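You operate a simulated robot arm through the tools that you are given. There is no shell and no other tool. Be economical: measure what you need, move in short steps, check, and stop when the job is done.

You are at the controls of a simulated two-armed robot. One attempt, no reset.

JOB
Turn the cooler dial to -30. Then take the black strap from the long bench top and leave it on the service bench top. Then fetch the steel cap from the long bench top and set it on the blue pack there. Then take the blue shim and leave it on the sealing bench top. Then put the red seal pin in the orange tub. Then take the white funnel and put it on the fluid bench top. Then push the grey bench drawer shut. Then open the blue chest lid. Keep to this order.

It is judged by the outcome, as a careful person would: the job done as asked, and still so three seconds after it is handed in. It fails if anything else is knocked over, pushed out of place, dropped, spilled or broken. A push-on lid holds only when it is set on centred and level and pressed home; a screw cap is set on level and turned clockwise until tight.

ROBOT AND FRAMES
Two 6-joint arms with two-finger parallel grippers on one trunk, on a base that drives. Base frame: it is fixed to the floor where the robot stands at the start and does not move with it; the origin is under the middle of the robot, x ahead of it, y to its left, z up. Lengths are in m, angles in degrees, forces in N, time in s.
The left shoulder is at the start at [0.05, 0.17, 1.298], the right one opposite. Each reaches about 1.092 m from its shoulder. Places, roughly: black strap (7x8x3 cm) [1, 0.1, 0.9]; blue chest lid [-1, 3.6, 0.8]; blue pack [1, 1.5, 1]; blue shim [1, 1.25, 1]; cooler dial [0.6, -0.1, 1]; fluid bench top [2.8, 3.7, 0.9]; grey bench drawer [3, 3.3, 0.8]; orange tub (20x16x8 cm) [2.7, 3.7, 0.9]; red seal pin (3x3x9 cm) [0.2, 3.8, 1]; sealing bench top [3.9, 1, 0.9]; service bench top [-1.4, -1.2, 0.9]; steel cap [0.75, 1.25, 1]; white funnel (11x11x11 cm) [-1.1, 1.8, 0.9]. Payload 1.57 kg a hand.
The tool frame of a hand sits at the grasp point between the pads (the TCP): z along the fingers, y along the line on which they close. The tips reach 0.03 m beyond it. The gripper opens to 0.08 m. The fingers are 0.017 m wide and 0.012 m thick; the gripper's body (0.04 by 0.082 m) begins 0.08 m behind the TCP.
Orientation is that of the tool frame in the base frame, as a unit quaternion [x, y, z, w]. With the fingers straight down and closing along the base's y, the tool's x points along the base's -x, its y along +y and its z along -z.

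CONTROLS
- The arms move only by the tool arm_command. It takes "left_series", "right_series" or both (then of equal length, played together; a hand with none holds still); each is a list of rows, each a list of 3 entries, a list of its own where there are three numbers: the shift along the tool's x, y, z in m, then the turn, a rotation vector about the tool's x, y, z in degrees, then the closure, from 0 (fully open) to 1 (shut). In form: [[[tx, ty, tz], [rx, ry, rz], fingers], ...]. A call has 1 to 8 rows; each row shifts and turns the commanded pose from where the row before left it, along the tool's axes as they then stand. A row lasts 0.2 s, in which the tool goes at most 0.05 m and 8.6 degrees; a call with a longer step from one row to the next is refused whole, and so is a gripper value outside its range. Where a pose cannot be reached the arm comes as near as it can. A force on the tool above 40 N (or 10 N above the force at the start of the call, whichever is more), or a blocked arm, ends the call early, and 0.2 s more pass. Each finger travels about 0.072 m/s and halts on what it meets, pressing with about 31 N; the grip force reading is that of the motor and also rises with nothing between the fingers. The clock runs only during rows and for 0.2 s after the last one: add rows that do not move to give the fingers time. The reply holds the time, the measured pose of the TCP, the force on the tool along the base axes, the opening and the grip force, in the units named above and with some noise, with the torque about the TCP (base axes, N m) and any sound that the robot's microphone picked up.
- Cameras (640 x 400 px; columns grow to the right, rows downward): "scene" is now at [0.037, 0.0047, 1.8615]; the picture's right is [0.05, -1.00, 0.00], its down [-0.80, -0.04, -0.60] and it looks along [0.60, 0.03, -0.80] (base axes); focal length 296 px, centre (320, 200). "left" rides on the left gripper at [0.072, 0.007, -0.122] in its tool frame; the picture's right is [-0.09, 1.00, 0.00], its down [-0.84, -0.08, -0.54] and it looks along [-0.54, -0.05, 0.84] (tool axes); focal length 238 px, centre (320, 200). "right" rides on the right gripper at [0.072, -0.007, -0.122] in its tool frame; the picture's right is [0.09, 1.00, 0.00], its down [-0.84, 0.08, -0.54] and it looks along [-0.54, 0.05, 0.84] (tool axes); focal length 238 px, centre (320, 200). There is no depth. A picture from a camera that has moved, and an enlarged one, comes with that camera's place and axes in the base frame and with its lens.
- get_image(camera): a new picture of that camera. The clock stands still meanwhile.
- move_column(by): slides the trunk up (or, below 0, down) by that many m; the arms and the scene camera ride with it, the base frame stays. It gives what a move gives, with no picture.
- base_move(legs): drives the robot by 1 to 6 legs, each [ahead, left, turn to the left] in m, m and degrees, along the robot's own axes; the way and the turn of a leg run together, so that a leg with both is an arc; at most 1.5 m and 180 degrees a leg. The arms and the cameras ride along, it lands a little off, and it stops where it bumps. It gives what a move gives.
- turn_head(pan, tilt): turns the head with the scene camera to pan (to the left, within 86 degrees either way) and tilt (down, from -29 to 69), counted from straight ahead of the robot. It gives what a move gives.
- inspect(camera, box): a new picture of the part [left, top, right, bottom] of that camera's present view, enlarged. The clock stands still meanwhile.
- close_job(): hands the job in; it is judged then, once.

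Go step by step. Nothing tells you exact positions but the pictures and the camera data: compare them with the known pose of the tool, close in by small moves and look again before you grip or let go. The budget is 196 turns and 172 pictures, counting those below and the enlarged ones. Unless the task says otherwise, let go and move clear before handing in.

The tools are called after "Call:" as name(argument=value, ...) on one line, values as JSON. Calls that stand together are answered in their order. arm_command: Moves the arms, as the interface text tells. Its arguments: {"type":"object","properties":{"left_series":{"type":"array","items":{"type":"array"}},"right_series":{"type":"array","items":{"type":"array"}}},"required":[]} The other tools are called the same way: move_column (by) slides the trunk up or down; base_move (legs) drives the base; turn_head (pan, tilt) turns the head that bears the scene camera; get_image (camera) takes a picture; inspect (camera, box) takes an enlarged picture of a part of a camera's view; close_job () hands the job in.

At the start:

```text
t: 0.0
left_eef_pos: [0.6914, 0.2872, 1.1875]
left_ee_rot: [0.0, 1.0, 0.0, 0.0]
left_contact_force: [-1.0, -0.3, 0.2]
left_moment: [-0.01, -0.02, 0.0]
left_gripper_width: 0.08
left_gripper_force: 0.0
right_eef_pos: [0.7205, -0.3155, 1.1888]
right_ee_rot: [0.0, 1.0, 0.0, -0.001]
right_contact_force: [-0.3, 0.0, -0.3]
right_moment: [-0.02, 0.03, -0.03]
right_gripper_width: 0.08
right_gripper_force: 0.0
trunk travel left (down, up): [-0.913, 0.057]
robot x, y, heading: [-0.0013, 0.0014, -0.2]
head pan, tilt: [3.0, 53.2]
```

scene: 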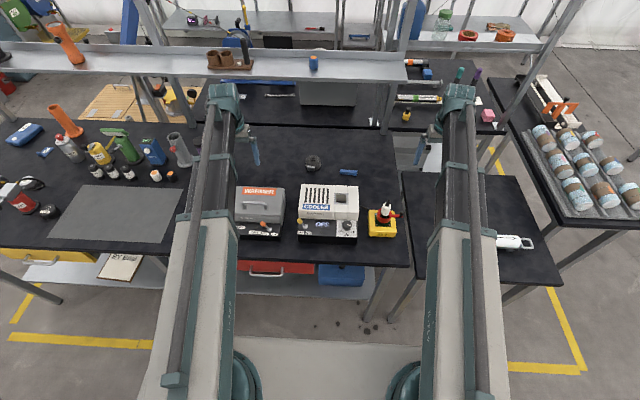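
right: 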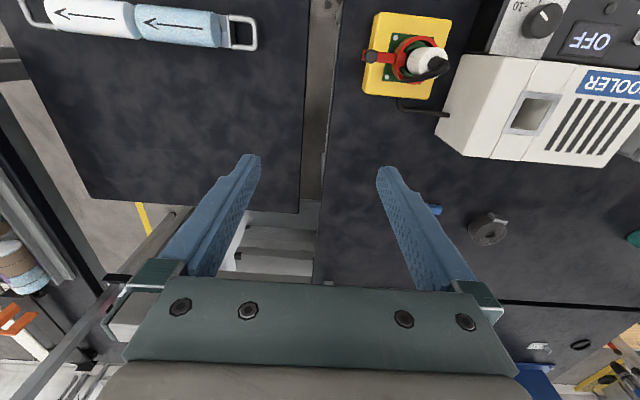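
left: 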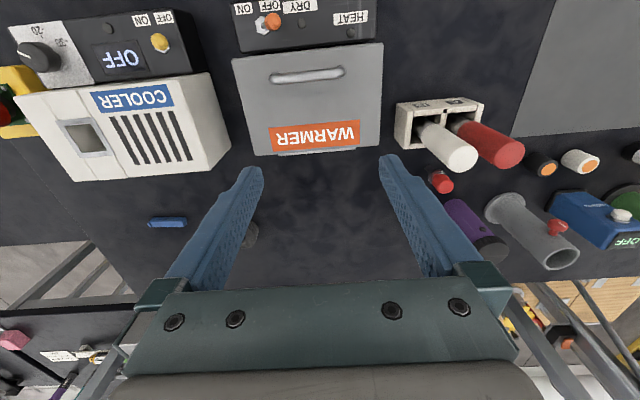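

I see the bench with the cooler and its dial at the front. I'll look closer at the cooler panel and the long bench.

Call:
inspect(camera="scene", box=[220, 140, 420, 265])

Call:
inspect(camera="left", box=[0, 0, 240, 150])

Call:
inspect(camera="right", box=[440, 0, 640, 125])

```text
3.20 times, centred on (320, 202) of scene
camera zoom: at [0.037, 0.0047, 1.8615], right [0.05, -1.0, 0.0], down [-0.8, -0.04, -0.6], along [0.6, 0.03, -0.8], focal length 947 px, centre (320, 192)
```

zoom: 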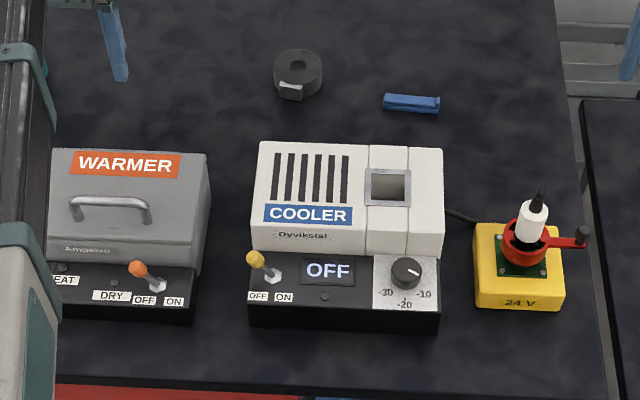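

```text
2.67 times, centred on (120, 75) of left
camera zoom: at [0.6195, 0.2929, 1.3118], right [0.09, 1.0, 0.0], down [0.84, -0.08, 0.54], along [0.54, -0.05, -0.84], focal length 636 px, centre (853, 533)
```

zoom: 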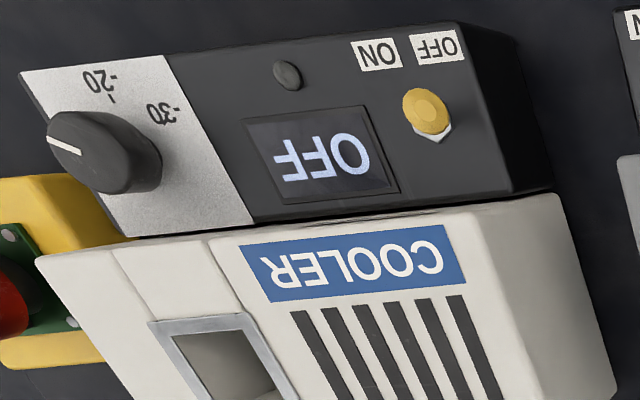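

```text
3.20 times, centred on (540, 62) of right
camera zoom: at [0.6481, -0.3223, 1.3104], right [-0.09, 1.0, 0.0], down [0.84, 0.08, 0.54], along [0.54, 0.05, -0.84], focal length 763 px, centre (-384, 640)
```

zoom: 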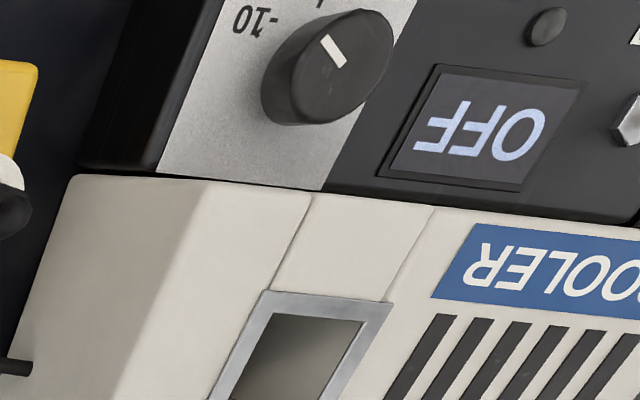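

The cooler dial is near [0.60, -0.063, 0.96]. I bring the right hand above it to see the marks.

Call:
arm_command(right_series=[[[0.017, 0.042, 0.005], [0, 0, 0], 0], [[0.017, 0.042, 0.005], [0, 0, 0], 0], [[0.017, 0.042, 0.005], [0, 0, 0], 0], [[0.017, 0.042, 0.005], [0, 0, 0], 0], [[0.017, 0.042, 0.005], [0, 0, 0], 0], [[0.017, 0.042, 0.005], [0, 0, 0], 0]])

Call:
inspect(camera="right", box=[200, 0, 440, 150])

Call:
get_image(camera="right")

```text
t: 1.4
left_eef_pos: [0.6921, 0.2863, 1.1879]
left_ee_rot: [0.0, 1.0, 0.0, 0.0]
left_contact_force: [-0.1, 0.5, -0.1]
left_moment: [0.01, -0.04, -0.01]
left_gripper_width: 0.0799
left_gripper_force: 0.1
right_eef_pos: [0.6165, -0.0621, 1.1878]
right_ee_rot: [0.001, 1.0, 0.001, -0.001]
right_contact_force: [-0.3, 0.1, 0.4]
right_moment: [0.02, 0.02, -0.02]
right_gripper_width: 0.0798
right_gripper_force: 0.1
right hand out of reach, approached as far as the arm can: row 1, 2, 3, 4, 5, 6
trunk travel left (down, up): [-0.913, 0.057]
robot x, y, heading: [0.0017, 0.0, 0.0]
head pan, tilt: [3.0, 53.2]
```

```text
2.67 times, centred on (320, 75) of right
camera zoom: at [0.5448, -0.0689, 1.3106], right [-0.09, 1.0, 0.0], down [0.84, 0.08, 0.54], along [0.54, 0.05, -0.84], focal length 636 px, centre (320, 533)
```

zoom: 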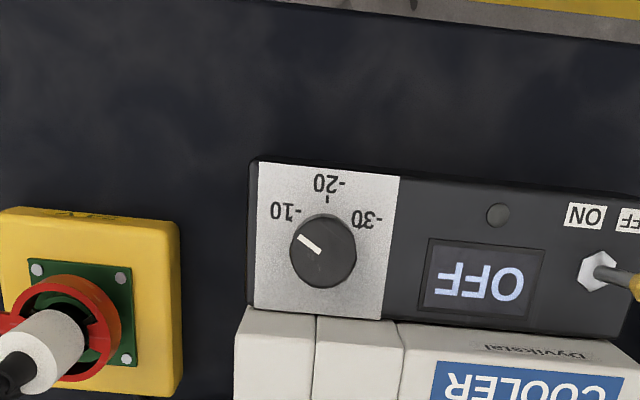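

```text
164 pictures are left
camera right: at [0.5448, -0.0689, 1.3106], right [-0.09, 1.0, 0.0], down [0.84, 0.08, 0.54], along [0.54, 0.05, -0.84], focal length 238 px, centre (320, 200)
```

right: 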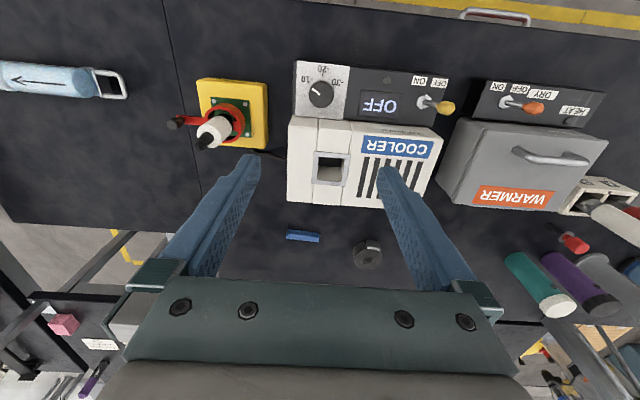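

The dial's panel is level at z≈0.952, its knob top ≈0.985, pointing about 50° on the -10 side; it must go clockwise to -30. I lower the trunk and pre-turn the right hand.

Call:
move_column(by=-0.1)

Call:
inspect(camera="right", box=[260, 0, 380, 75])

```text
t: 2.7
left_eef_pos: [0.6927, 0.2861, 1.088]
left_ee_rot: [0.001, 1.0, 0.0, 0.0]
left_contact_force: [0.0, -0.4, -0.4]
left_moment: [0.04, 0.01, -0.01]
left_gripper_width: 0.08
left_gripper_force: 0.0
right_eef_pos: [0.6177, -0.0625, 1.0885]
right_ee_rot: [0.0, 1.0, 0.0, 0.0]
right_contact_force: [-0.3, -0.4, 0.0]
right_moment: [0.0, -0.01, 0.0]
right_gripper_width: 0.0802
right_gripper_force: 0.1
trunk travel left (down, up): [-0.813, 0.157]
robot x, y, heading: [-0.003, 0.0013, 0.2]
head pan, tilt: [3.0, 53.2]
```

```text
5.33 times, centred on (320, 38) of right
camera zoom: at [0.5453, -0.0699, 1.2105], right [-0.09, 1.0, 0.0], down [0.84, 0.08, 0.54], along [0.54, 0.05, -0.84], focal length 1271 px, centre (320, 1067)
```

zoom: 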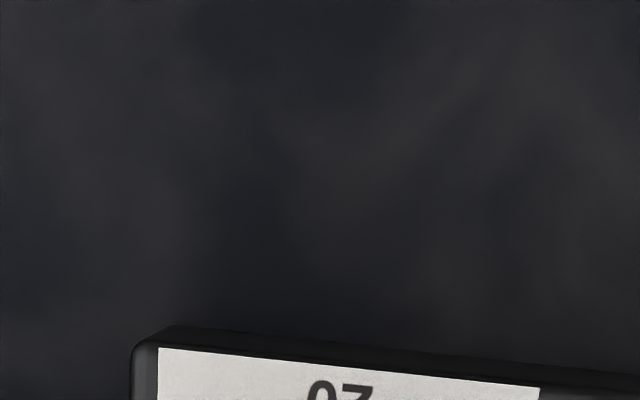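

The panel shifted down in view; I look again there.

Call:
inspect(camera="right", box=[270, 60, 398, 140])

Call:
inspect(camera="scene", box=[260, 160, 420, 260])

```text
5.00 times, centred on (334, 100) of right
camera zoom: at [0.5453, -0.0699, 1.2105], right [-0.09, 1.0, 0.0], down [0.84, 0.08, 0.54], along [0.54, 0.05, -0.84], focal length 1192 px, centre (250, 700)
```

zoom: 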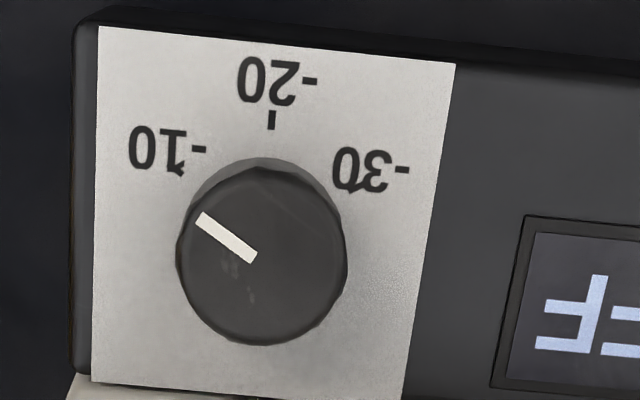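

```text
4.00 times, centred on (340, 210) of scene
camera zoom: at [0.0368, 0.0047, 1.7615], right [0.05, -1.0, 0.0], down [-0.8, -0.04, -0.6], along [0.6, 0.03, -0.8], focal length 1184 px, centre (240, 160)
```

zoom: 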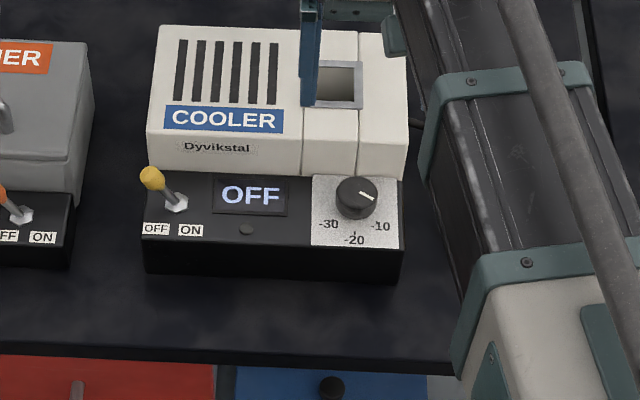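

Ticks for -10/-30 lie about ±56° from -20, and the pointer is near -10, so about 113° clockwise is needed. I centre over the knob (0.595, -0.063) and pre-turn -56°.

Call:
arm_command(right_series=[[[0.0225, 0, 0], [0, 0, -8], 0.3], [[0, 0, 0], [0, 0, -8], 0.3], [[0, 0, 0], [0, 0, -8], 0.3], [[0, 0, 0], [0, 0, -8], 0.3], [[0, 0, 0], [0, 0, -8], 0.3], [[0, 0, 0], [0, 0, -8], 0.3], [[0, 0, 0], [0, 0, -8], 0.3], [[0, 0, 0.03], [0, 0, 0], 0.3]])

Call:
get_image(camera="right")

Call:
inspect(camera="scene", box=[280, 160, 440, 260])

```text
t: 4.5
left_eef_pos: [0.6915, 0.2857, 1.0877]
left_ee_rot: [0.0, 1.0, 0.001, 0.0]
left_contact_force: [0.6, 0.0, 0.0]
left_moment: [-0.01, -0.03, -0.01]
left_gripper_width: 0.0801
left_gripper_force: 0.1
right_eef_pos: [0.5953, -0.0633, 1.088]
right_ee_rot: [-0.47, 0.882, 0.0, 0.0]
right_contact_force: [0.4, -0.6, -0.3]
right_moment: [0.02, 0.02, 0.02]
right_gripper_width: 0.0559
right_gripper_force: 0.0
right hand out of reach, approached as far as the arm can: row 8
trunk travel left (down, up): [-0.813, 0.157]
robot x, y, heading: [0.0025, -0.0017, 0.0]
head pan, tilt: [3.0, 53.2]
```

```text
160 pictures are left
camera right: at [0.5602, -0.1265, 1.2104], right [-0.88, 0.48, 0.0], down [0.4, 0.74, 0.54], along [0.26, 0.48, -0.84], focal length 238 px, centre (320, 200)
```

right: 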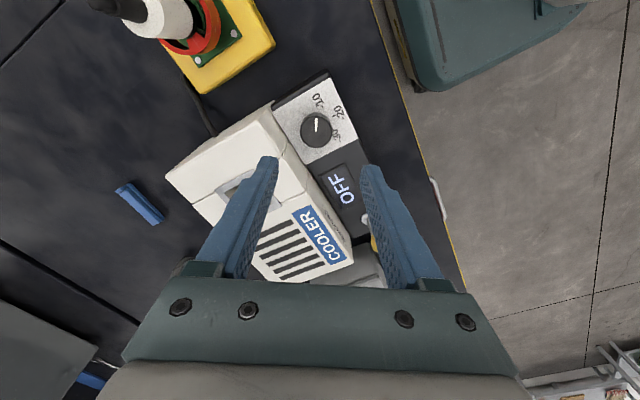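

```text
4.00 times, centred on (360, 210) of scene
camera zoom: at [0.037, 0.0047, 1.7615], right [0.05, -1.0, 0.0], down [-0.8, -0.04, -0.6], along [0.6, 0.03, -0.8], focal length 1184 px, centre (160, 160)
```

zoom: 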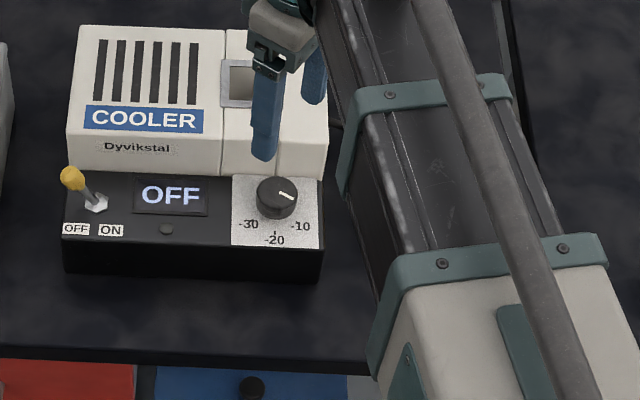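

The arm can't get lower relative to its shoulder here, so I'll lower the trunk, lifting the left hand first to keep it clear.

Call:
arm_command(left_series=[[[0, 0, -0.045], [0, 0, 0], 0], [[0, 0, -0.045], [0, 0, 0], 0], [[0, 0, -0.045], [0, 0, 0], 0], [[0, 0, -0.045], [0, 0, 0], 0]])

Call:
move_column(by=-0.07)

Call:
get_image(camera="right")

Call:
inspect(camera="scene", box=[280, 160, 440, 260])

```text
t: 5.5
left_eef_pos: [0.6923, 0.2869, 1.0883]
left_ee_rot: [0.0, 1.0, 0.0, -0.001]
left_contact_force: [0.8, 0.4, -0.3]
left_moment: [-0.01, 0.0, 0.01]
left_gripper_width: 0.08
left_gripper_force: 0.0
left hand out of reach, approached as far as the arm can: row 1, 2, 3, 4
right_eef_pos: [0.5956, -0.0629, 1.0885]
right_ee_rot: [-0.469, 0.883, 0.0, 0.0]
right_contact_force: [-0.1, 0.1, 0.4]
right_moment: [-0.03, 0.05, 0.01]
right_gripper_width: 0.0562
right_gripper_force: 0.0
trunk travel left (down, up): [-0.813, 0.157]
robot x, y, heading: [0.0004, -0.0015, 0.0]
head pan, tilt: [3.0, 53.2]
```

```text
t: 6.6
left_eef_pos: [0.692, 0.286, 1.0182]
left_ee_rot: [0.0, 1.0, 0.0, -0.001]
left_contact_force: [-0.6, 0.3, -0.6]
left_moment: [0.02, 0.01, -0.01]
left_gripper_width: 0.0801
left_gripper_force: 0.2
right_eef_pos: [0.5943, -0.0635, 1.0177]
right_ee_rot: [-0.47, 0.883, 0.0, 0.0]
right_contact_force: [0.7, 0.0, -0.4]
right_moment: [0.02, 0.04, 0.0]
right_gripper_width: 0.0561
right_gripper_force: 0.0
trunk travel left (down, up): [-0.743, 0.227]
robot x, y, heading: [-0.0003, 0.0023, -0.2]
head pan, tilt: [3.0, 53.2]
```

```text
158 pictures are left
camera right: at [0.5599, -0.1264, 1.1405], right [-0.88, 0.48, 0.0], down [0.4, 0.74, 0.54], along [0.26, 0.48, -0.84], focal length 238 px, centre (320, 200)
```

right: 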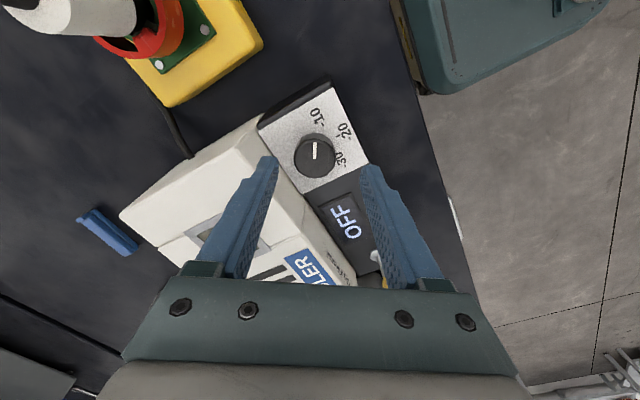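

```text
4.00 times, centred on (360, 210) of scene
camera zoom: at [0.0367, 0.0047, 1.6915], right [0.05, -1.0, 0.0], down [-0.8, -0.04, -0.6], along [0.6, 0.03, -0.8], focal length 1184 px, centre (160, 160)
```

zoom: 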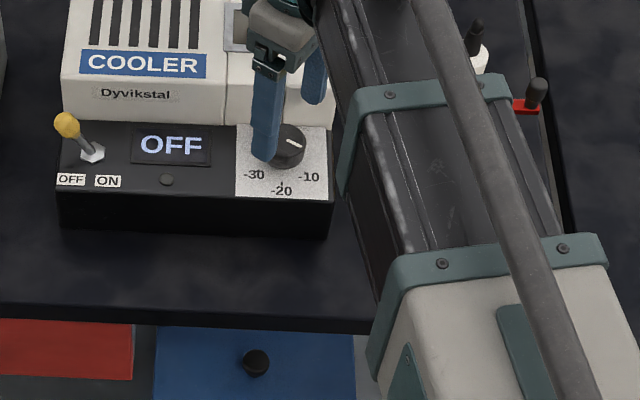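

The hand is centred above the knob. I narrow the fingers to clear the cooler body and lower a bit more.

Call:
arm_command(right_series=[[[0, 0, 0], [0, 0, 0], 0.47], [[0, 0, 0], [0, 0, 0], 0.47]])

Call:
move_column(by=-0.015)

Call:
inspect(camera="right", box=[200, 60, 440, 210])

Call:
inspect(camera="scene", box=[310, 150, 390, 200])

Call:
inspect(camera="left", box=[0, 0, 240, 150])

```text
t: 7.2
left_eef_pos: [0.6925, 0.2874, 1.0186]
left_ee_rot: [0.0, 1.0, -0.001, -0.001]
left_contact_force: [-1.3, 0.0, 0.2]
left_moment: [0.0, 0.0, -0.01]
left_gripper_width: 0.08
left_gripper_force: 0.1
right_eef_pos: [0.5947, -0.0631, 1.0175]
right_ee_rot: [-0.469, 0.883, 0.001, 0.0]
right_contact_force: [-0.2, -0.3, 0.4]
right_moment: [0.02, -0.02, 0.0]
right_gripper_width: 0.0425
right_gripper_force: 0.1
trunk travel left (down, up): [-0.743, 0.227]
robot x, y, heading: [-0.0014, -0.0007, -0.0]
head pan, tilt: [3.0, 53.2]
```

```text
t: 7.8
left_eef_pos: [0.6927, 0.2858, 1.0029]
left_ee_rot: [0.0, 1.0, -0.001, 0.0]
left_contact_force: [0.4, 0.1, 0.7]
left_moment: [0.03, 0.01, -0.01]
left_gripper_width: 0.08
left_gripper_force: 0.0
right_eef_pos: [0.593, -0.0641, 1.0043]
right_ee_rot: [-0.469, 0.883, 0.0, 0.0]
right_contact_force: [0.0, 0.3, -0.1]
right_moment: [0.02, -0.03, 0.0]
right_gripper_width: 0.0424
right_gripper_force: 0.0
trunk travel left (down, up): [-0.728, 0.242]
robot x, y, heading: [0.0003, 0.0014, -0.3]
head pan, tilt: [3.0, 53.2]
```

```text
2.67 times, centred on (320, 135) of right
camera zoom: at [0.5599, -0.1264, 1.1255], right [-0.88, 0.48, 0.0], down [0.4, 0.74, 0.54], along [0.26, 0.48, -0.84], focal length 636 px, centre (320, 373)
```

zoom: 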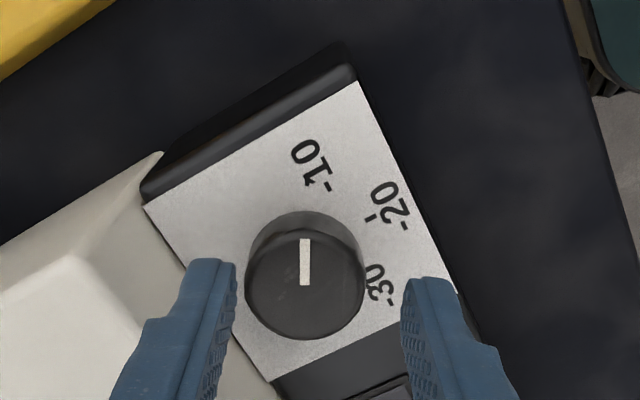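

```text
8.00 times, centred on (350, 175) of scene
camera zoom: at [0.0367, 0.0047, 1.6765], right [0.05, -1.0, 0.0], down [-0.8, -0.04, -0.6], along [0.6, 0.03, -0.8], focal length 2367 px, centre (80, 400)
```

zoom: 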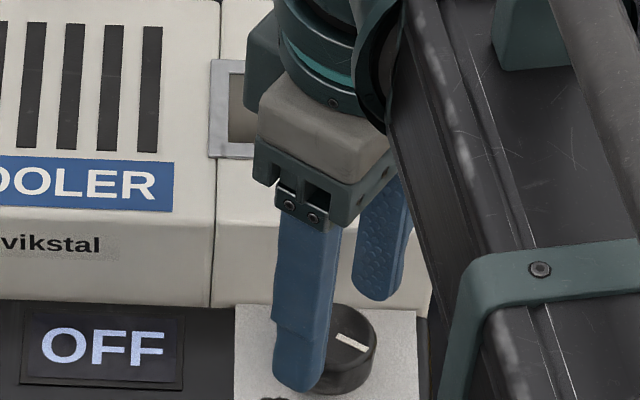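

```text
2.67 times, centred on (120, 75) of left
camera zoom: at [0.6193, 0.2929, 1.1269], right [0.09, 1.0, 0.0], down [0.84, -0.08, 0.54], along [0.54, -0.05, -0.84], focal length 636 px, centre (853, 533)
```

zoom: 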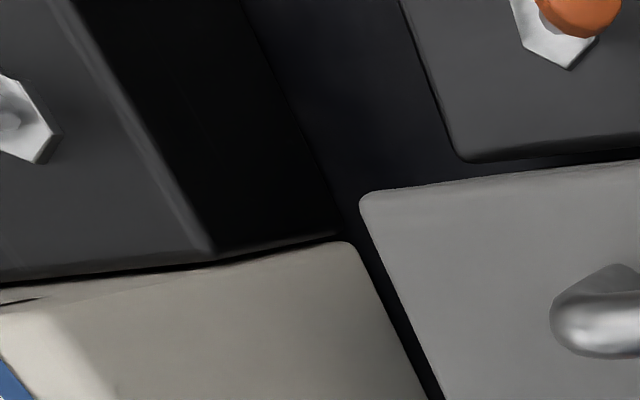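

Knob is about 3 mm off toward the cooler side; I correct that. I check the left hand's surroundings before lowering more.

Call:
arm_command(right_series=[[[0, -0.003, 0], [0, 0, 0], 0.47]])

Call:
get_image(camera="left")

```text
t: 8.2
left_eef_pos: [0.6928, 0.286, 1.0024]
left_ee_rot: [0.0, 1.0, 0.001, 0.0]
left_contact_force: [0.3, 0.3, 0.4]
left_moment: [-0.01, -0.01, 0.0]
left_gripper_width: 0.08
left_gripper_force: 0.1
right_eef_pos: [0.5972, -0.0652, 1.0031]
right_ee_rot: [-0.47, 0.883, 0.0, 0.0]
right_contact_force: [-0.3, -0.2, 0.4]
right_moment: [0.0, 0.0, 0.0]
right_gripper_width: 0.0425
right_gripper_force: 0.1
trunk travel left (down, up): [-0.728, 0.242]
robot x, y, heading: [0.0023, -0.0001, -0.2]
head pan, tilt: [3.0, 53.2]
```

```text
153 pictures are left
camera left: at [0.6195, 0.2929, 1.1268], right [0.09, 1.0, 0.0], down [0.84, -0.08, 0.54], along [0.54, -0.05, -0.84], focal length 238 px, centre (320, 200)
```

left: 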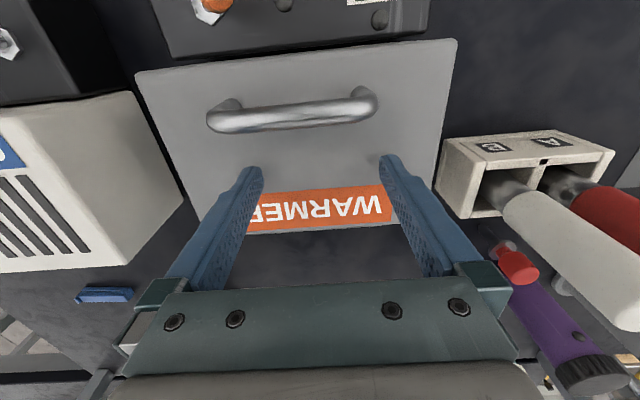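

The left fingertips sit just above the warmer's lid, so I move the left hand forward clear of it over empty bench first.

Call:
arm_command(left_series=[[[0, 0, -0.02], [0, 0, 0], 0], [[-0.04, -0.01, 0], [0, 0, 0], 0], [[-0.04, -0.01, 0], [0, 0, 0], 0], [[-0.04, -0.01, 0], [0, 0, 0], 0]])

Call:
get_image(camera="left")

```text
t: 9.2
left_eef_pos: [0.8134, 0.2552, 1.0025]
left_ee_rot: [0.0, 1.0, -0.001, 0.001]
left_contact_force: [0.3, 0.8, -0.2]
left_moment: [0.0, 0.03, 0.01]
left_gripper_width: 0.08
left_gripper_force: 0.0
left hand out of reach, approached as far as the arm can: row 1
right_eef_pos: [0.5978, -0.0665, 1.0027]
right_ee_rot: [-0.469, 0.883, 0.0, 0.0]
right_contact_force: [0.0, 0.3, 0.0]
right_moment: [0.0, -0.02, 0.01]
right_gripper_width: 0.0422
right_gripper_force: 0.0
trunk travel left (down, up): [-0.728, 0.242]
robot x, y, heading: [-0.0029, 0.0009, 0.2]
head pan, tilt: [3.0, 53.2]
```

```text
152 pictures are left
camera left: at [0.7416, 0.2621, 1.1265], right [0.09, 1.0, 0.0], down [0.84, -0.08, 0.54], along [0.54, -0.05, -0.84], focal length 238 px, centre (320, 200)
```

left: 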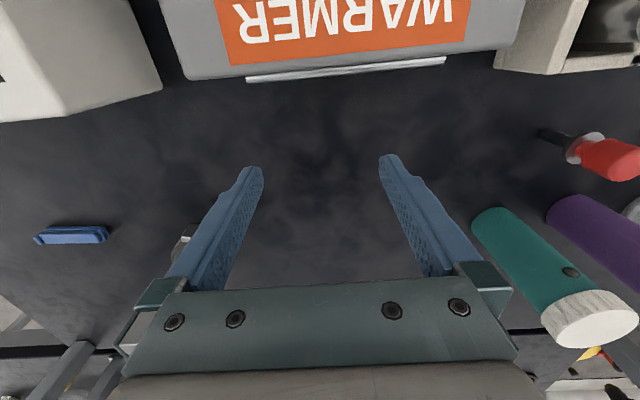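

Left hand is clear. Now lower onto the knob and close.

Call:
move_column(by=-0.014)

Call:
arm_command(right_series=[[[0, 0, 0], [0, 0, 0], 0.6], [[0, 0, 0], [0, 0, 0], 0.68], [[0, 0, 0], [0, 0, 0], 0.68]])

Call:
inspect(camera="right", box=[200, 60, 440, 210])

```text
t: 9.9
left_eef_pos: [0.8131, 0.2546, 0.9894]
left_ee_rot: [0.0, 1.0, 0.001, 0.0]
left_contact_force: [0.0, 0.6, 0.4]
left_moment: [-0.03, 0.02, 0.02]
left_gripper_width: 0.0799
left_gripper_force: 0.0
right_eef_pos: [0.5977, -0.0658, 0.9891]
right_ee_rot: [-0.469, 0.883, 0.0, 0.0]
right_contact_force: [0.8, 0.2, -0.8]
right_moment: [0.0, 0.01, -0.01]
right_gripper_width: 0.0421
right_gripper_force: 0.2
trunk travel left (down, up): [-0.714, 0.256]
robot x, y, heading: [0.0001, 0.0008, -0.1]
head pan, tilt: [3.0, 53.2]
```

```text
t: 10.7
left_eef_pos: [0.8137, 0.2545, 0.9904]
left_ee_rot: [0.0, 1.0, -0.001, 0.0]
left_contact_force: [0.5, -0.1, -0.3]
left_moment: [0.02, -0.01, -0.02]
left_gripper_width: 0.0802
left_gripper_force: 0.1
right_eef_pos: [0.5981, -0.0648, 0.9893]
right_ee_rot: [-0.47, 0.883, -0.001, 0.0]
right_contact_force: [4.1, -2.1, 2.5]
right_moment: [-0.03, -0.23, -0.01]
right_gripper_width: 0.0323
right_gripper_force: 40.8
trunk travel left (down, up): [-0.714, 0.256]
robot x, y, heading: [-0.0029, -0.0009, 0.3]
head pan, tilt: [3.0, 53.2]
```

```text
2.67 times, centred on (320, 135) of right
camera zoom: at [0.5631, -0.1286, 1.1113], right [-0.88, 0.48, 0.0], down [0.4, 0.74, 0.54], along [0.26, 0.48, -0.84], focal length 636 px, centre (320, 373)
```

zoom: 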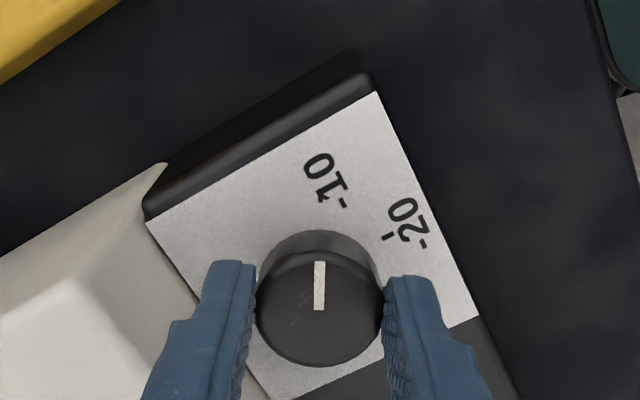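

Knob is gripped at 32 mm with a light force. I turn clockwise in two calls, 64° first.

Call:
arm_command(right_series=[[[0, 0, 0], [0, 0, 8], 0.7], [[0, 0, 0], [0, 0, 8], 0.7], [[0, 0, 0], [0, 0, 8], 0.7], [[0, 0, 0], [0, 0, 8], 0.7], [[0, 0, 0], [0, 0, 8], 0.7], [[0, 0, 0], [0, 0, 8], 0.7], [[0, 0, 0], [0, 0, 8], 0.7], [[0, 0, 0], [0, 0, 8], 0.7]])

Call:
inspect(camera="right", box=[200, 60, 440, 210])

```text
t: 12.5
left_eef_pos: [0.8132, 0.2574, 0.9885]
left_ee_rot: [0.0, 1.0, -0.001, 0.0]
left_contact_force: [0.4, 0.9, 0.9]
left_moment: [-0.04, 0.01, 0.0]
left_gripper_width: 0.08
left_gripper_force: 0.0
right_eef_pos: [0.5954, -0.0621, 0.989]
right_ee_rot: [0.07, 0.998, 0.001, -0.002]
right_contact_force: [-8.8, 17.0, -12.8]
right_moment: [0.53, -0.17, 0.06]
right_gripper_width: 0.0323
right_gripper_force: 40.8
trunk travel left (down, up): [-0.714, 0.256]
robot x, y, heading: [-0.0016, 0.0005, 0.1]
head pan, tilt: [3.0, 53.2]
```

```text
2.67 times, centred on (320, 135) of right
camera zoom: at [0.5245, -0.0587, 1.1115], right [0.05, 1.0, 0.0], down [0.84, -0.04, 0.54], along [0.54, -0.03, -0.84], focal length 636 px, centre (320, 373)
```

zoom: 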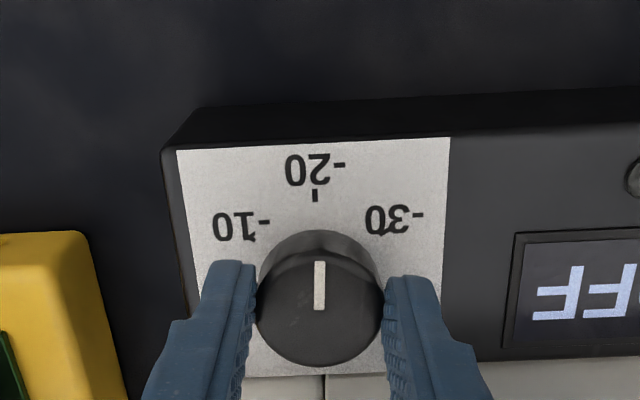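

Indicator is just past -20; the ticks lie at ±60°. I turn about 56° more.

Call:
arm_command(right_series=[[[0, 0, 0], [0, 0, 8], 0.7], [[0, 0, 0], [0, 0, 8], 0.7], [[0, 0, 0], [0, 0, 8], 0.7], [[0, 0, 0], [0, 0, 8], 0.7], [[0, 0, 0], [0, 0, 8], 0.7], [[0, 0, 0], [0, 0, 8], 0.7], [[0, 0, 0], [0, 0, 8], 0.7], [[0, 0, 0], [0, 0, 0], 0.7]])

Call:
inspect(camera="right", box=[200, 60, 440, 210])

```text
t: 14.3
left_eef_pos: [0.8137, 0.2562, 0.9889]
left_ee_rot: [0.0, 1.0, -0.001, 0.0]
left_contact_force: [-0.3, 0.5, 0.0]
left_moment: [-0.01, -0.02, -0.01]
left_gripper_width: 0.0798
left_gripper_force: 0.1
right_eef_pos: [0.5986, -0.0597, 0.9895]
right_ee_rot: [0.531, 0.848, 0.003, -0.002]
right_contact_force: [8.4, 33.5, 5.9]
right_moment: [0.67, -0.44, 0.05]
right_gripper_width: 0.0324
right_gripper_force: 40.7
trunk travel left (down, up): [-0.714, 0.256]
robot x, y, heading: [0.0007, -0.0033, -0.4]
head pan, tilt: [3.0, 53.2]
```

```text
2.67 times, centred on (320, 135) of right
camera zoom: at [0.5609, 0.001, 1.112], right [0.86, 0.52, 0.0], down [0.44, -0.72, 0.54], along [0.28, -0.46, -0.84], focal length 636 px, centre (320, 373)
```

zoom: 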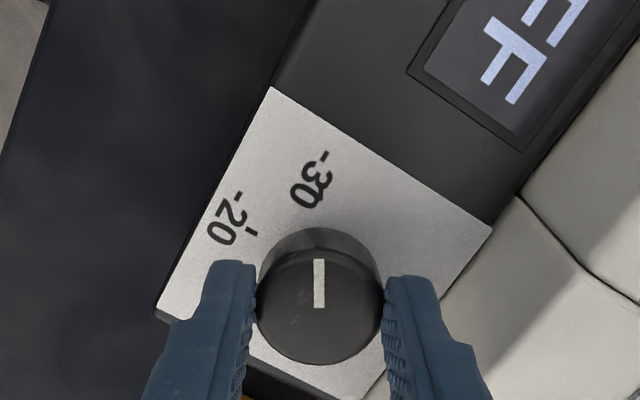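

The indicator lines up with -30 within about 1–2°. I add 1.5°, then open slightly and rise.

Call:
arm_command(right_series=[[[0, 0, 0], [0, 0, 1.5], 0.7], [[0, 0, 0], [0, 0, 0], 0.45], [[0, 0, 0], [0, 0, 0], 0.45]])

Call:
move_column(by=0.04)

Call:
inspect(camera="right", box=[200, 60, 440, 210])

```text
t: 15.1
left_eef_pos: [0.8129, 0.2534, 0.9899]
left_ee_rot: [-0.001, 1.0, 0.0, -0.001]
left_contact_force: [0.3, 0.2, -0.1]
left_moment: [0.04, 0.06, 0.0]
left_gripper_width: 0.08
left_gripper_force: 0.0
right_eef_pos: [0.5962, -0.0669, 0.9897]
right_ee_rot: [0.541, 0.841, -0.001, 0.0]
right_contact_force: [-0.3, 0.0, -0.3]
right_moment: [0.0, -0.03, -0.01]
right_gripper_width: 0.0438
right_gripper_force: 0.0
trunk travel left (down, up): [-0.714, 0.256]
robot x, y, heading: [-0.0021, 0.0013, 0.2]
head pan, tilt: [3.0, 53.2]
```

```text
t: 15.9
left_eef_pos: [0.8119, 0.2555, 1.0286]
left_ee_rot: [0.0, 1.0, 0.001, 0.0]
left_contact_force: [0.1, -0.9, -0.8]
left_moment: [-0.03, 0.0, 0.02]
left_gripper_width: 0.0802
left_gripper_force: 0.0
right_eef_pos: [0.5962, -0.0654, 1.0285]
right_ee_rot: [0.541, 0.841, 0.0, 0.0]
right_contact_force: [-0.8, 0.5, -0.4]
right_moment: [-0.01, 0.01, -0.03]
right_gripper_width: 0.044
right_gripper_force: 0.1
trunk travel left (down, up): [-0.754, 0.216]
robot x, y, heading: [-0.0004, -0.0042, -0.2]
head pan, tilt: [3.0, 53.2]
```

```text
2.67 times, centred on (320, 135) of right
camera zoom: at [0.5617, -0.0022, 1.1513], right [0.87, 0.5, 0.0], down [0.42, -0.73, 0.54], along [0.27, -0.47, -0.84], focal length 636 px, centre (320, 373)
```

zoom: 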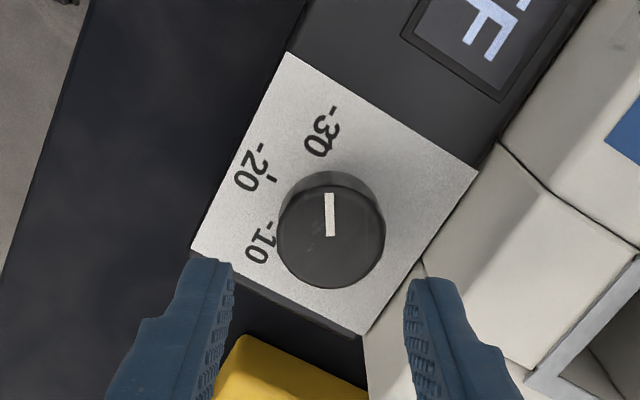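

I zoom in to check the pointer against the -30 tick.

Call:
inspect(camera="right", box=[280, 90, 360, 140])

```text
8.00 times, centred on (320, 115) of right
camera zoom: at [0.5617, -0.0022, 1.1513], right [0.87, 0.5, 0.0], down [0.42, -0.73, 0.54], along [0.27, -0.47, -0.84], focal length 1907 px, centre (320, 880)
```

zoom: 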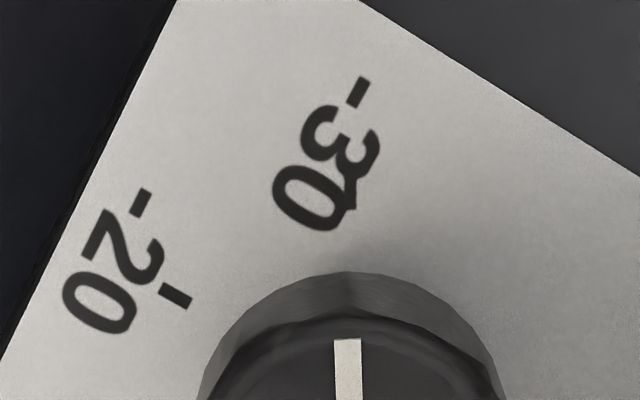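

Call:
inspect(camera="right", box=[292, 110, 356, 150])

```text
10.00 times, centred on (324, 130) of right
camera zoom: at [0.5617, -0.0022, 1.1513], right [0.87, 0.5, 0.0], down [0.42, -0.73, 0.54], along [0.27, -0.47, -0.84], focal length 2384 px, centre (280, 900)
```

zoom: 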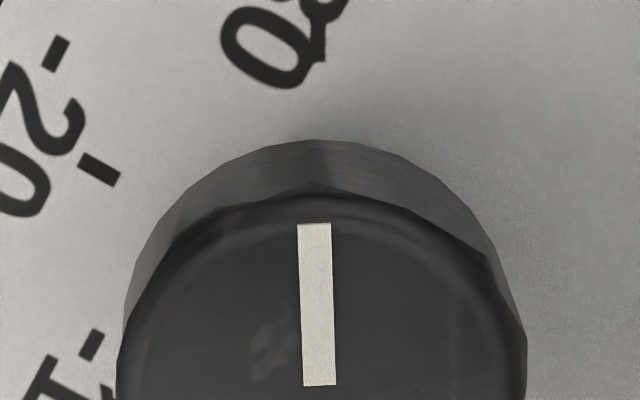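

Pointer is ~2.5° short; a small correction: lower, grip, turn 3°, release, rise.

Call:
move_column(by=-0.04)

Call:
arm_command(right_series=[[[0, 0, 0], [0, 0, 0], 0.6], [[0, 0, 0], [0, 0, 0], 0.7], [[0, 0, 0], [0, 0, 0], 0.7], [[0, 0, 0], [0, 0, 3], 0.7], [[0, 0, 0], [0, 0, 0], 0.7], [[0, 0, 0], [0, 0, 0], 0.45], [[0, 0, 0], [0, 0, 0], 0.45]])

Call:
move_column(by=0.1)

Call:
inspect(camera="right", box=[260, 60, 388, 140])

```text
t: 16.7
left_eef_pos: [0.8135, 0.2547, 0.9895]
left_ee_rot: [0.0, 1.0, 0.001, 0.001]
left_contact_force: [-0.6, -0.2, -0.2]
left_moment: [0.03, 0.02, 0.0]
left_gripper_width: 0.0801
left_gripper_force: 0.1
right_eef_pos: [0.5977, -0.0657, 0.9884]
right_ee_rot: [0.541, 0.841, 0.0, 0.001]
right_contact_force: [-0.1, 0.1, -0.4]
right_moment: [0.01, -0.04, -0.01]
right_gripper_width: 0.044
right_gripper_force: 0.0
trunk travel left (down, up): [-0.714, 0.256]
robot x, y, heading: [0.0033, -0.0002, -0.1]
head pan, tilt: [3.0, 53.2]
```

```text
t: 18.3
left_eef_pos: [0.8122, 0.2548, 0.9898]
left_ee_rot: [0.0, 1.0, 0.0, 0.0]
left_contact_force: [-0.1, 0.5, 0.7]
left_moment: [0.02, -0.01, 0.0]
left_gripper_width: 0.08
left_gripper_force: 0.0
right_eef_pos: [0.5961, -0.0654, 0.9898]
right_ee_rot: [0.563, 0.827, -0.001, 0.0]
right_contact_force: [0.8, -0.7, -0.3]
right_moment: [0.03, -0.02, 0.01]
right_gripper_width: 0.0441
right_gripper_force: 0.1
trunk travel left (down, up): [-0.714, 0.256]
robot x, y, heading: [-0.0002, 0.0047, 0.2]
head pan, tilt: [3.0, 53.2]
```

```text
t: 19.6
left_eef_pos: [0.8129, 0.2565, 1.0895]
left_ee_rot: [0.001, 1.0, -0.001, 0.0]
left_contact_force: [0.2, -0.1, 0.7]
left_moment: [0.0, 0.04, -0.01]
left_gripper_width: 0.08
left_gripper_force: 0.0
right_eef_pos: [0.5975, -0.0649, 1.0893]
right_ee_rot: [0.563, 0.826, 0.0, 0.0]
right_contact_force: [0.1, 0.0, 0.3]
right_moment: [-0.04, 0.0, -0.02]
right_gripper_width: 0.044
right_gripper_force: 0.1
trunk travel left (down, up): [-0.814, 0.156]
robot x, y, heading: [0.0005, -0.0026, 0.2]
head pan, tilt: [3.0, 53.2]
```

```text
5.00 times, centred on (324, 100) of right
camera zoom: at [0.565, -0.0005, 1.2113], right [0.89, 0.45, 0.0], down [0.38, -0.75, 0.54], along [0.24, -0.48, -0.84], focal length 1192 px, centre (300, 700)
```

zoom: 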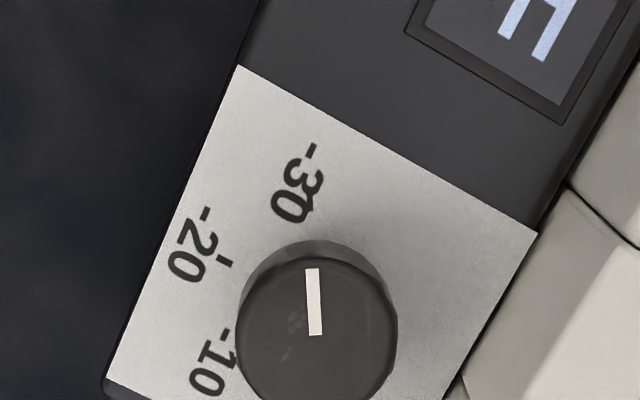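

The dial now reads -30. Next the strap (dark coil near [0.98, 0.08]): I straighten the right hand and take views.

Call:
arm_command(right_series=[[[0, 0, 0], [0, 0, -8.5], 0], [[0, 0, 0], [0, 0, -8.5], 0], [[0, 0, 0], [0, 0, -8.5], 0], [[0, 0, 0], [0, 0, -8.5], 0], [[0, 0, 0], [0, 0, -8.5], 0], [[0, 0, 0], [0, 0, -8.5], 0], [[0, 0, 0], [0, 0, -8.5], 0], [[0, 0, 0], [0, 0, -8.5], 0]], left_series=[[[-0.01, -0.02, 0], [0, 0, 0], 0], [[-0.01, -0.02, 0], [0, 0, 0], 0], [[-0.01, -0.02, 0], [0, 0, 0], 0], [[-0.01, -0.02, 0.0], [0, 0, 0], 0], [[0, -0.02, 0.0], [0, 0, 0], 0], [[0, -0.02, 0.0], [0, 0, 0], 0], [[0, -0.02, 0], [0, 0, 0], 0], [[0, -0.02, 0.02], [0, 0, 0], 0]])

Call:
get_image(camera="left")

Call:
get_image(camera="scene")

```text
t: 21.4
left_eef_pos: [0.8545, 0.0956, 1.0895]
left_ee_rot: [-0.001, 1.0, 0.0, 0.0]
left_contact_force: [0.1, 0.2, 0.0]
left_moment: [0.01, 0.0, 0.04]
left_gripper_width: 0.0801
left_gripper_force: 0.1
left hand out of reach, approached as far as the arm can: row 8
right_eef_pos: [0.5979, -0.0654, 1.0897]
right_ee_rot: [0.003, 1.0, 0.0, 0.0]
right_contact_force: [0.3, 0.3, 0.8]
right_moment: [-0.04, 0.02, -0.03]
right_gripper_width: 0.0798
right_gripper_force: 0.1
trunk travel left (down, up): [-0.814, 0.156]
robot x, y, heading: [0.0009, -0.0029, 0.1]
head pan, tilt: [3.0, 53.2]
```

```text
144 pictures are left
camera left: at [0.7807, 0.1021, 1.2128], right [0.09, 1.0, 0.0], down [0.84, -0.08, 0.54], along [0.54, -0.05, -0.84], focal length 238 px, centre (320, 200)
```

left: 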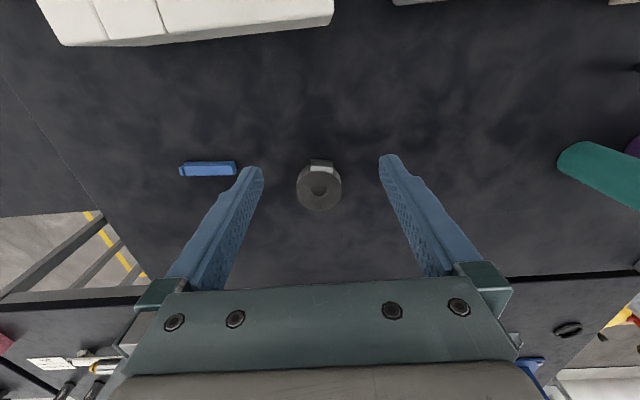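

```text
143 pictures are left
camera scene: at [0.037, 0.0044, 1.7625], right [0.05, -1.0, 0.0], down [-0.8, -0.04, -0.6], along [0.6, 0.03, -0.8], focal length 296 px, centre (320, 200)
```

scene: 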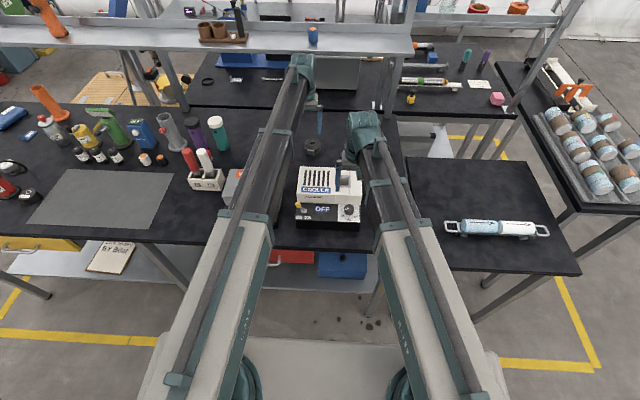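

The arms keep a fixed height below the shoulder; height goes by the trunk. I move the left hand over the strap.

Call:
arm_command(left_series=[[[-0.03, -0.003, 0], [0, 0, 0], 0], [[-0.03, -0.003, 0], [0, 0, 0], 0], [[-0.033, -0.004, 0], [0, 0, 0], 0]], right_series=[[[0, -0.045, 0], [0, 0, 0], 0], [[0, -0.045, 0], [0, 0, 0], 0], [[0, -0.045, 0], [0, 0, 0], 0]])

Call:
move_column(by=-0.07)

Call:
get_image(camera="left")

Call:
inspect(camera="scene", box=[250, 50, 410, 150])

```text
t: 22.2
left_eef_pos: [0.9182, 0.0868, 1.09]
left_ee_rot: [0.0, 1.0, 0.0, 0.001]
left_contact_force: [0.2, 0.1, 0.1]
left_moment: [0.01, -0.02, -0.02]
left_gripper_width: 0.08
left_gripper_force: 0.1
left hand out of reach, approached as far as the arm can: row 3
right_eef_pos: [0.596, -0.2008, 1.0904]
right_ee_rot: [0.004, 1.0, 0.0, -0.001]
right_contact_force: [0.6, -0.7, 0.2]
right_moment: [0.03, -0.01, -0.03]
right_gripper_width: 0.0799
right_gripper_force: 0.0
trunk travel left (down, up): [-0.814, 0.156]
robot x, y, heading: [-0.0026, 0.0011, -0.0]
head pan, tilt: [3.0, 53.2]
```

```text
t: 23.3
left_eef_pos: [0.9192, 0.0875, 1.0188]
left_ee_rot: [-0.001, 1.0, 0.0, 0.001]
left_contact_force: [-0.8, 0.2, 0.3]
left_moment: [0.0, 0.0, 0.01]
left_gripper_width: 0.0797
left_gripper_force: 0.0
right_eef_pos: [0.5967, -0.1989, 1.0189]
right_ee_rot: [0.004, 1.0, 0.0, -0.001]
right_contact_force: [-0.5, -0.6, -0.6]
right_moment: [0.0, -0.02, 0.0]
right_gripper_width: 0.08
right_gripper_force: 0.1
trunk travel left (down, up): [-0.744, 0.226]
robot x, y, heading: [-0.0049, 0.0016, -0.1]
head pan, tilt: [3.0, 53.2]
```

```text
142 pictures are left
camera left: at [0.8455, 0.0947, 1.1428], right [0.09, 1.0, 0.0], down [0.84, -0.08, 0.54], along [0.54, -0.05, -0.84], focal length 238 px, centre (320, 200)
```

left: 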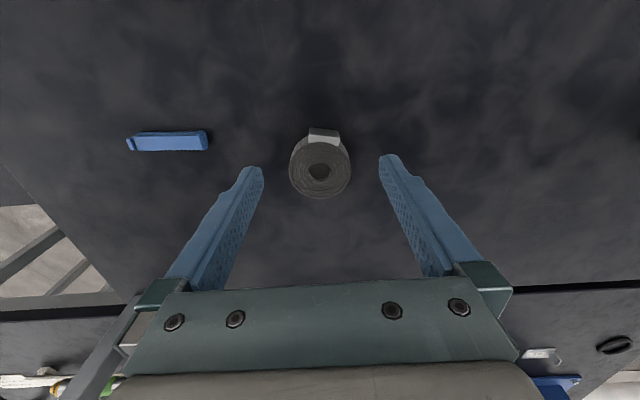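

```text
4.00 times, centred on (330, 100) of scene
camera zoom: at [0.0367, 0.0046, 1.6925], right [0.05, -1.0, 0.0], down [-0.8, -0.04, -0.6], along [0.6, 0.03, -0.8], focal length 1184 px, centre (280, 600)
```

zoom: 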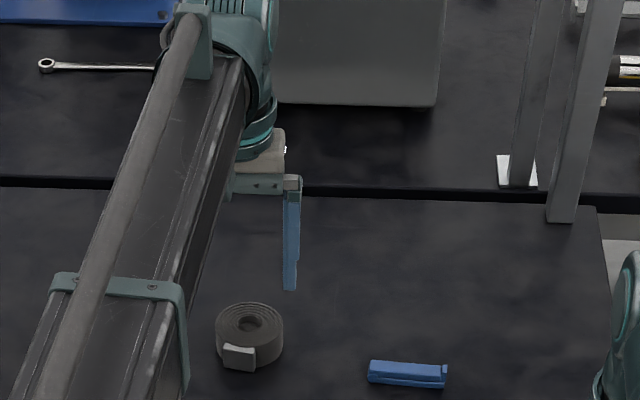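

The strap is at about (0.951, 0.084), top ≈0.92. The arm is at its limit, so I'll drive 6 cm ahead; first raise and retract the right hand clear of the yellow switch box.

Call:
move_column(by=0.07)

Call:
arm_command(right_series=[[[0.04, 0, 0], [0, 0, 0], 0], [[0.04, 0, 0], [0, 0, 0], 0], [[0.04, 0, 0], [0, 0, 0], 0], [[0.04, 0, 0], [0, 0, 0], 0], [[0.04, 0, 0], [0, 0, 0], 0], [[0.04, 0, 0], [0, 0, 0], 0]])

Call:
base_move(legs=[[0.06, 0, 0]])

Call:
get_image(camera="left")

Call:
get_image(camera="scene")

```text
t: 24.4
left_eef_pos: [0.919, 0.0871, 1.0883]
left_ee_rot: [0.0, 1.0, 0.0, 0.001]
left_contact_force: [0.1, -0.2, -0.8]
left_moment: [-0.05, -0.01, -0.01]
left_gripper_width: 0.0798
left_gripper_force: 0.2
right_eef_pos: [0.5975, -0.2002, 1.0881]
right_ee_rot: [0.004, 1.0, 0.0, -0.001]
right_contact_force: [0.6, -0.2, -0.2]
right_moment: [-0.01, 0.02, -0.01]
right_gripper_width: 0.0803
right_gripper_force: 0.0
trunk travel left (down, up): [-0.814, 0.156]
robot x, y, heading: [-0.0004, 0.0002, -0.0]
head pan, tilt: [3.0, 53.2]
```

```text
t: 25.8
left_eef_pos: [0.9177, 0.0877, 1.089]
left_ee_rot: [0.0, 1.0, 0.0, 0.0]
left_contact_force: [1.1, 0.1, 0.2]
left_moment: [-0.04, 0.02, -0.01]
left_gripper_width: 0.0802
left_gripper_force: 0.0
right_eef_pos: [0.4578, -0.1982, 1.0889]
right_ee_rot: [0.004, 1.0, 0.0, -0.001]
right_contact_force: [-0.3, -0.4, 0.1]
right_moment: [-0.03, 0.03, -0.02]
right_gripper_width: 0.08
right_gripper_force: 0.1
right hand out of reach, approached as far as the arm can: row 4, 5, 6
trunk travel left (down, up): [-0.814, 0.156]
robot x, y, heading: [-0.0017, -0.0002, 0.0]
head pan, tilt: [3.0, 53.2]
```

```text
t: 26.8
left_eef_pos: [0.9806, 0.0876, 1.0869]
left_ee_rot: [0.0, 1.0, 0.0, 0.0]
left_contact_force: [0.9, -0.6, -0.4]
left_moment: [0.02, 0.02, -0.01]
left_gripper_width: 0.0804
left_gripper_force: 0.0
right_eef_pos: [0.518, -0.1984, 1.0887]
right_ee_rot: [0.004, 1.0, -0.001, 0.0]
right_contact_force: [1.1, 0.1, -0.5]
right_moment: [0.0, 0.0, 0.02]
right_gripper_width: 0.0799
right_gripper_force: 0.0
trunk travel left (down, up): [-0.814, 0.156]
robot x, y, heading: [0.0623, -0.0, 0.0]
head pan, tilt: [3.0, 53.2]
```

```text
140 pictures are left
camera left: at [0.9079, 0.0943, 1.2114], right [0.09, 1.0, 0.0], down [0.84, -0.08, 0.54], along [0.54, -0.05, -0.84], focal length 238 px, centre (320, 200)
```

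left: 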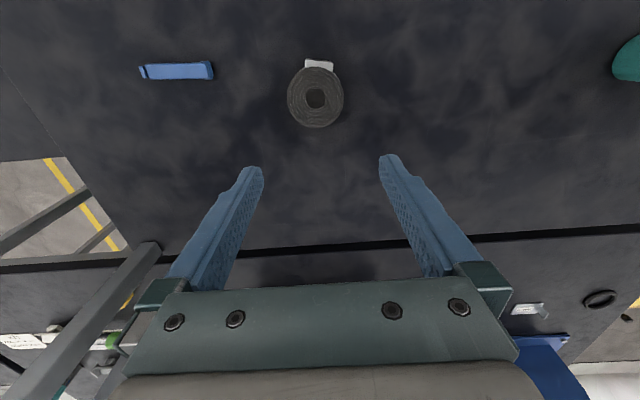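

```text
139 pictures are left
camera scene: at [0.0998, 0.0046, 1.7624], right [0.05, -1.0, 0.0], down [-0.8, -0.04, -0.6], along [0.6, 0.03, -0.8], focal length 296 px, centre (320, 200)
```

scene: 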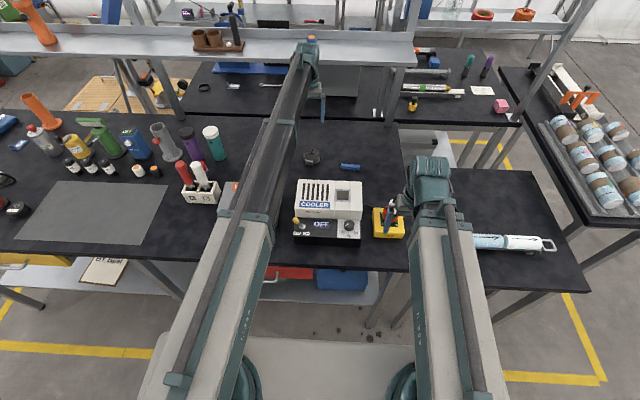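

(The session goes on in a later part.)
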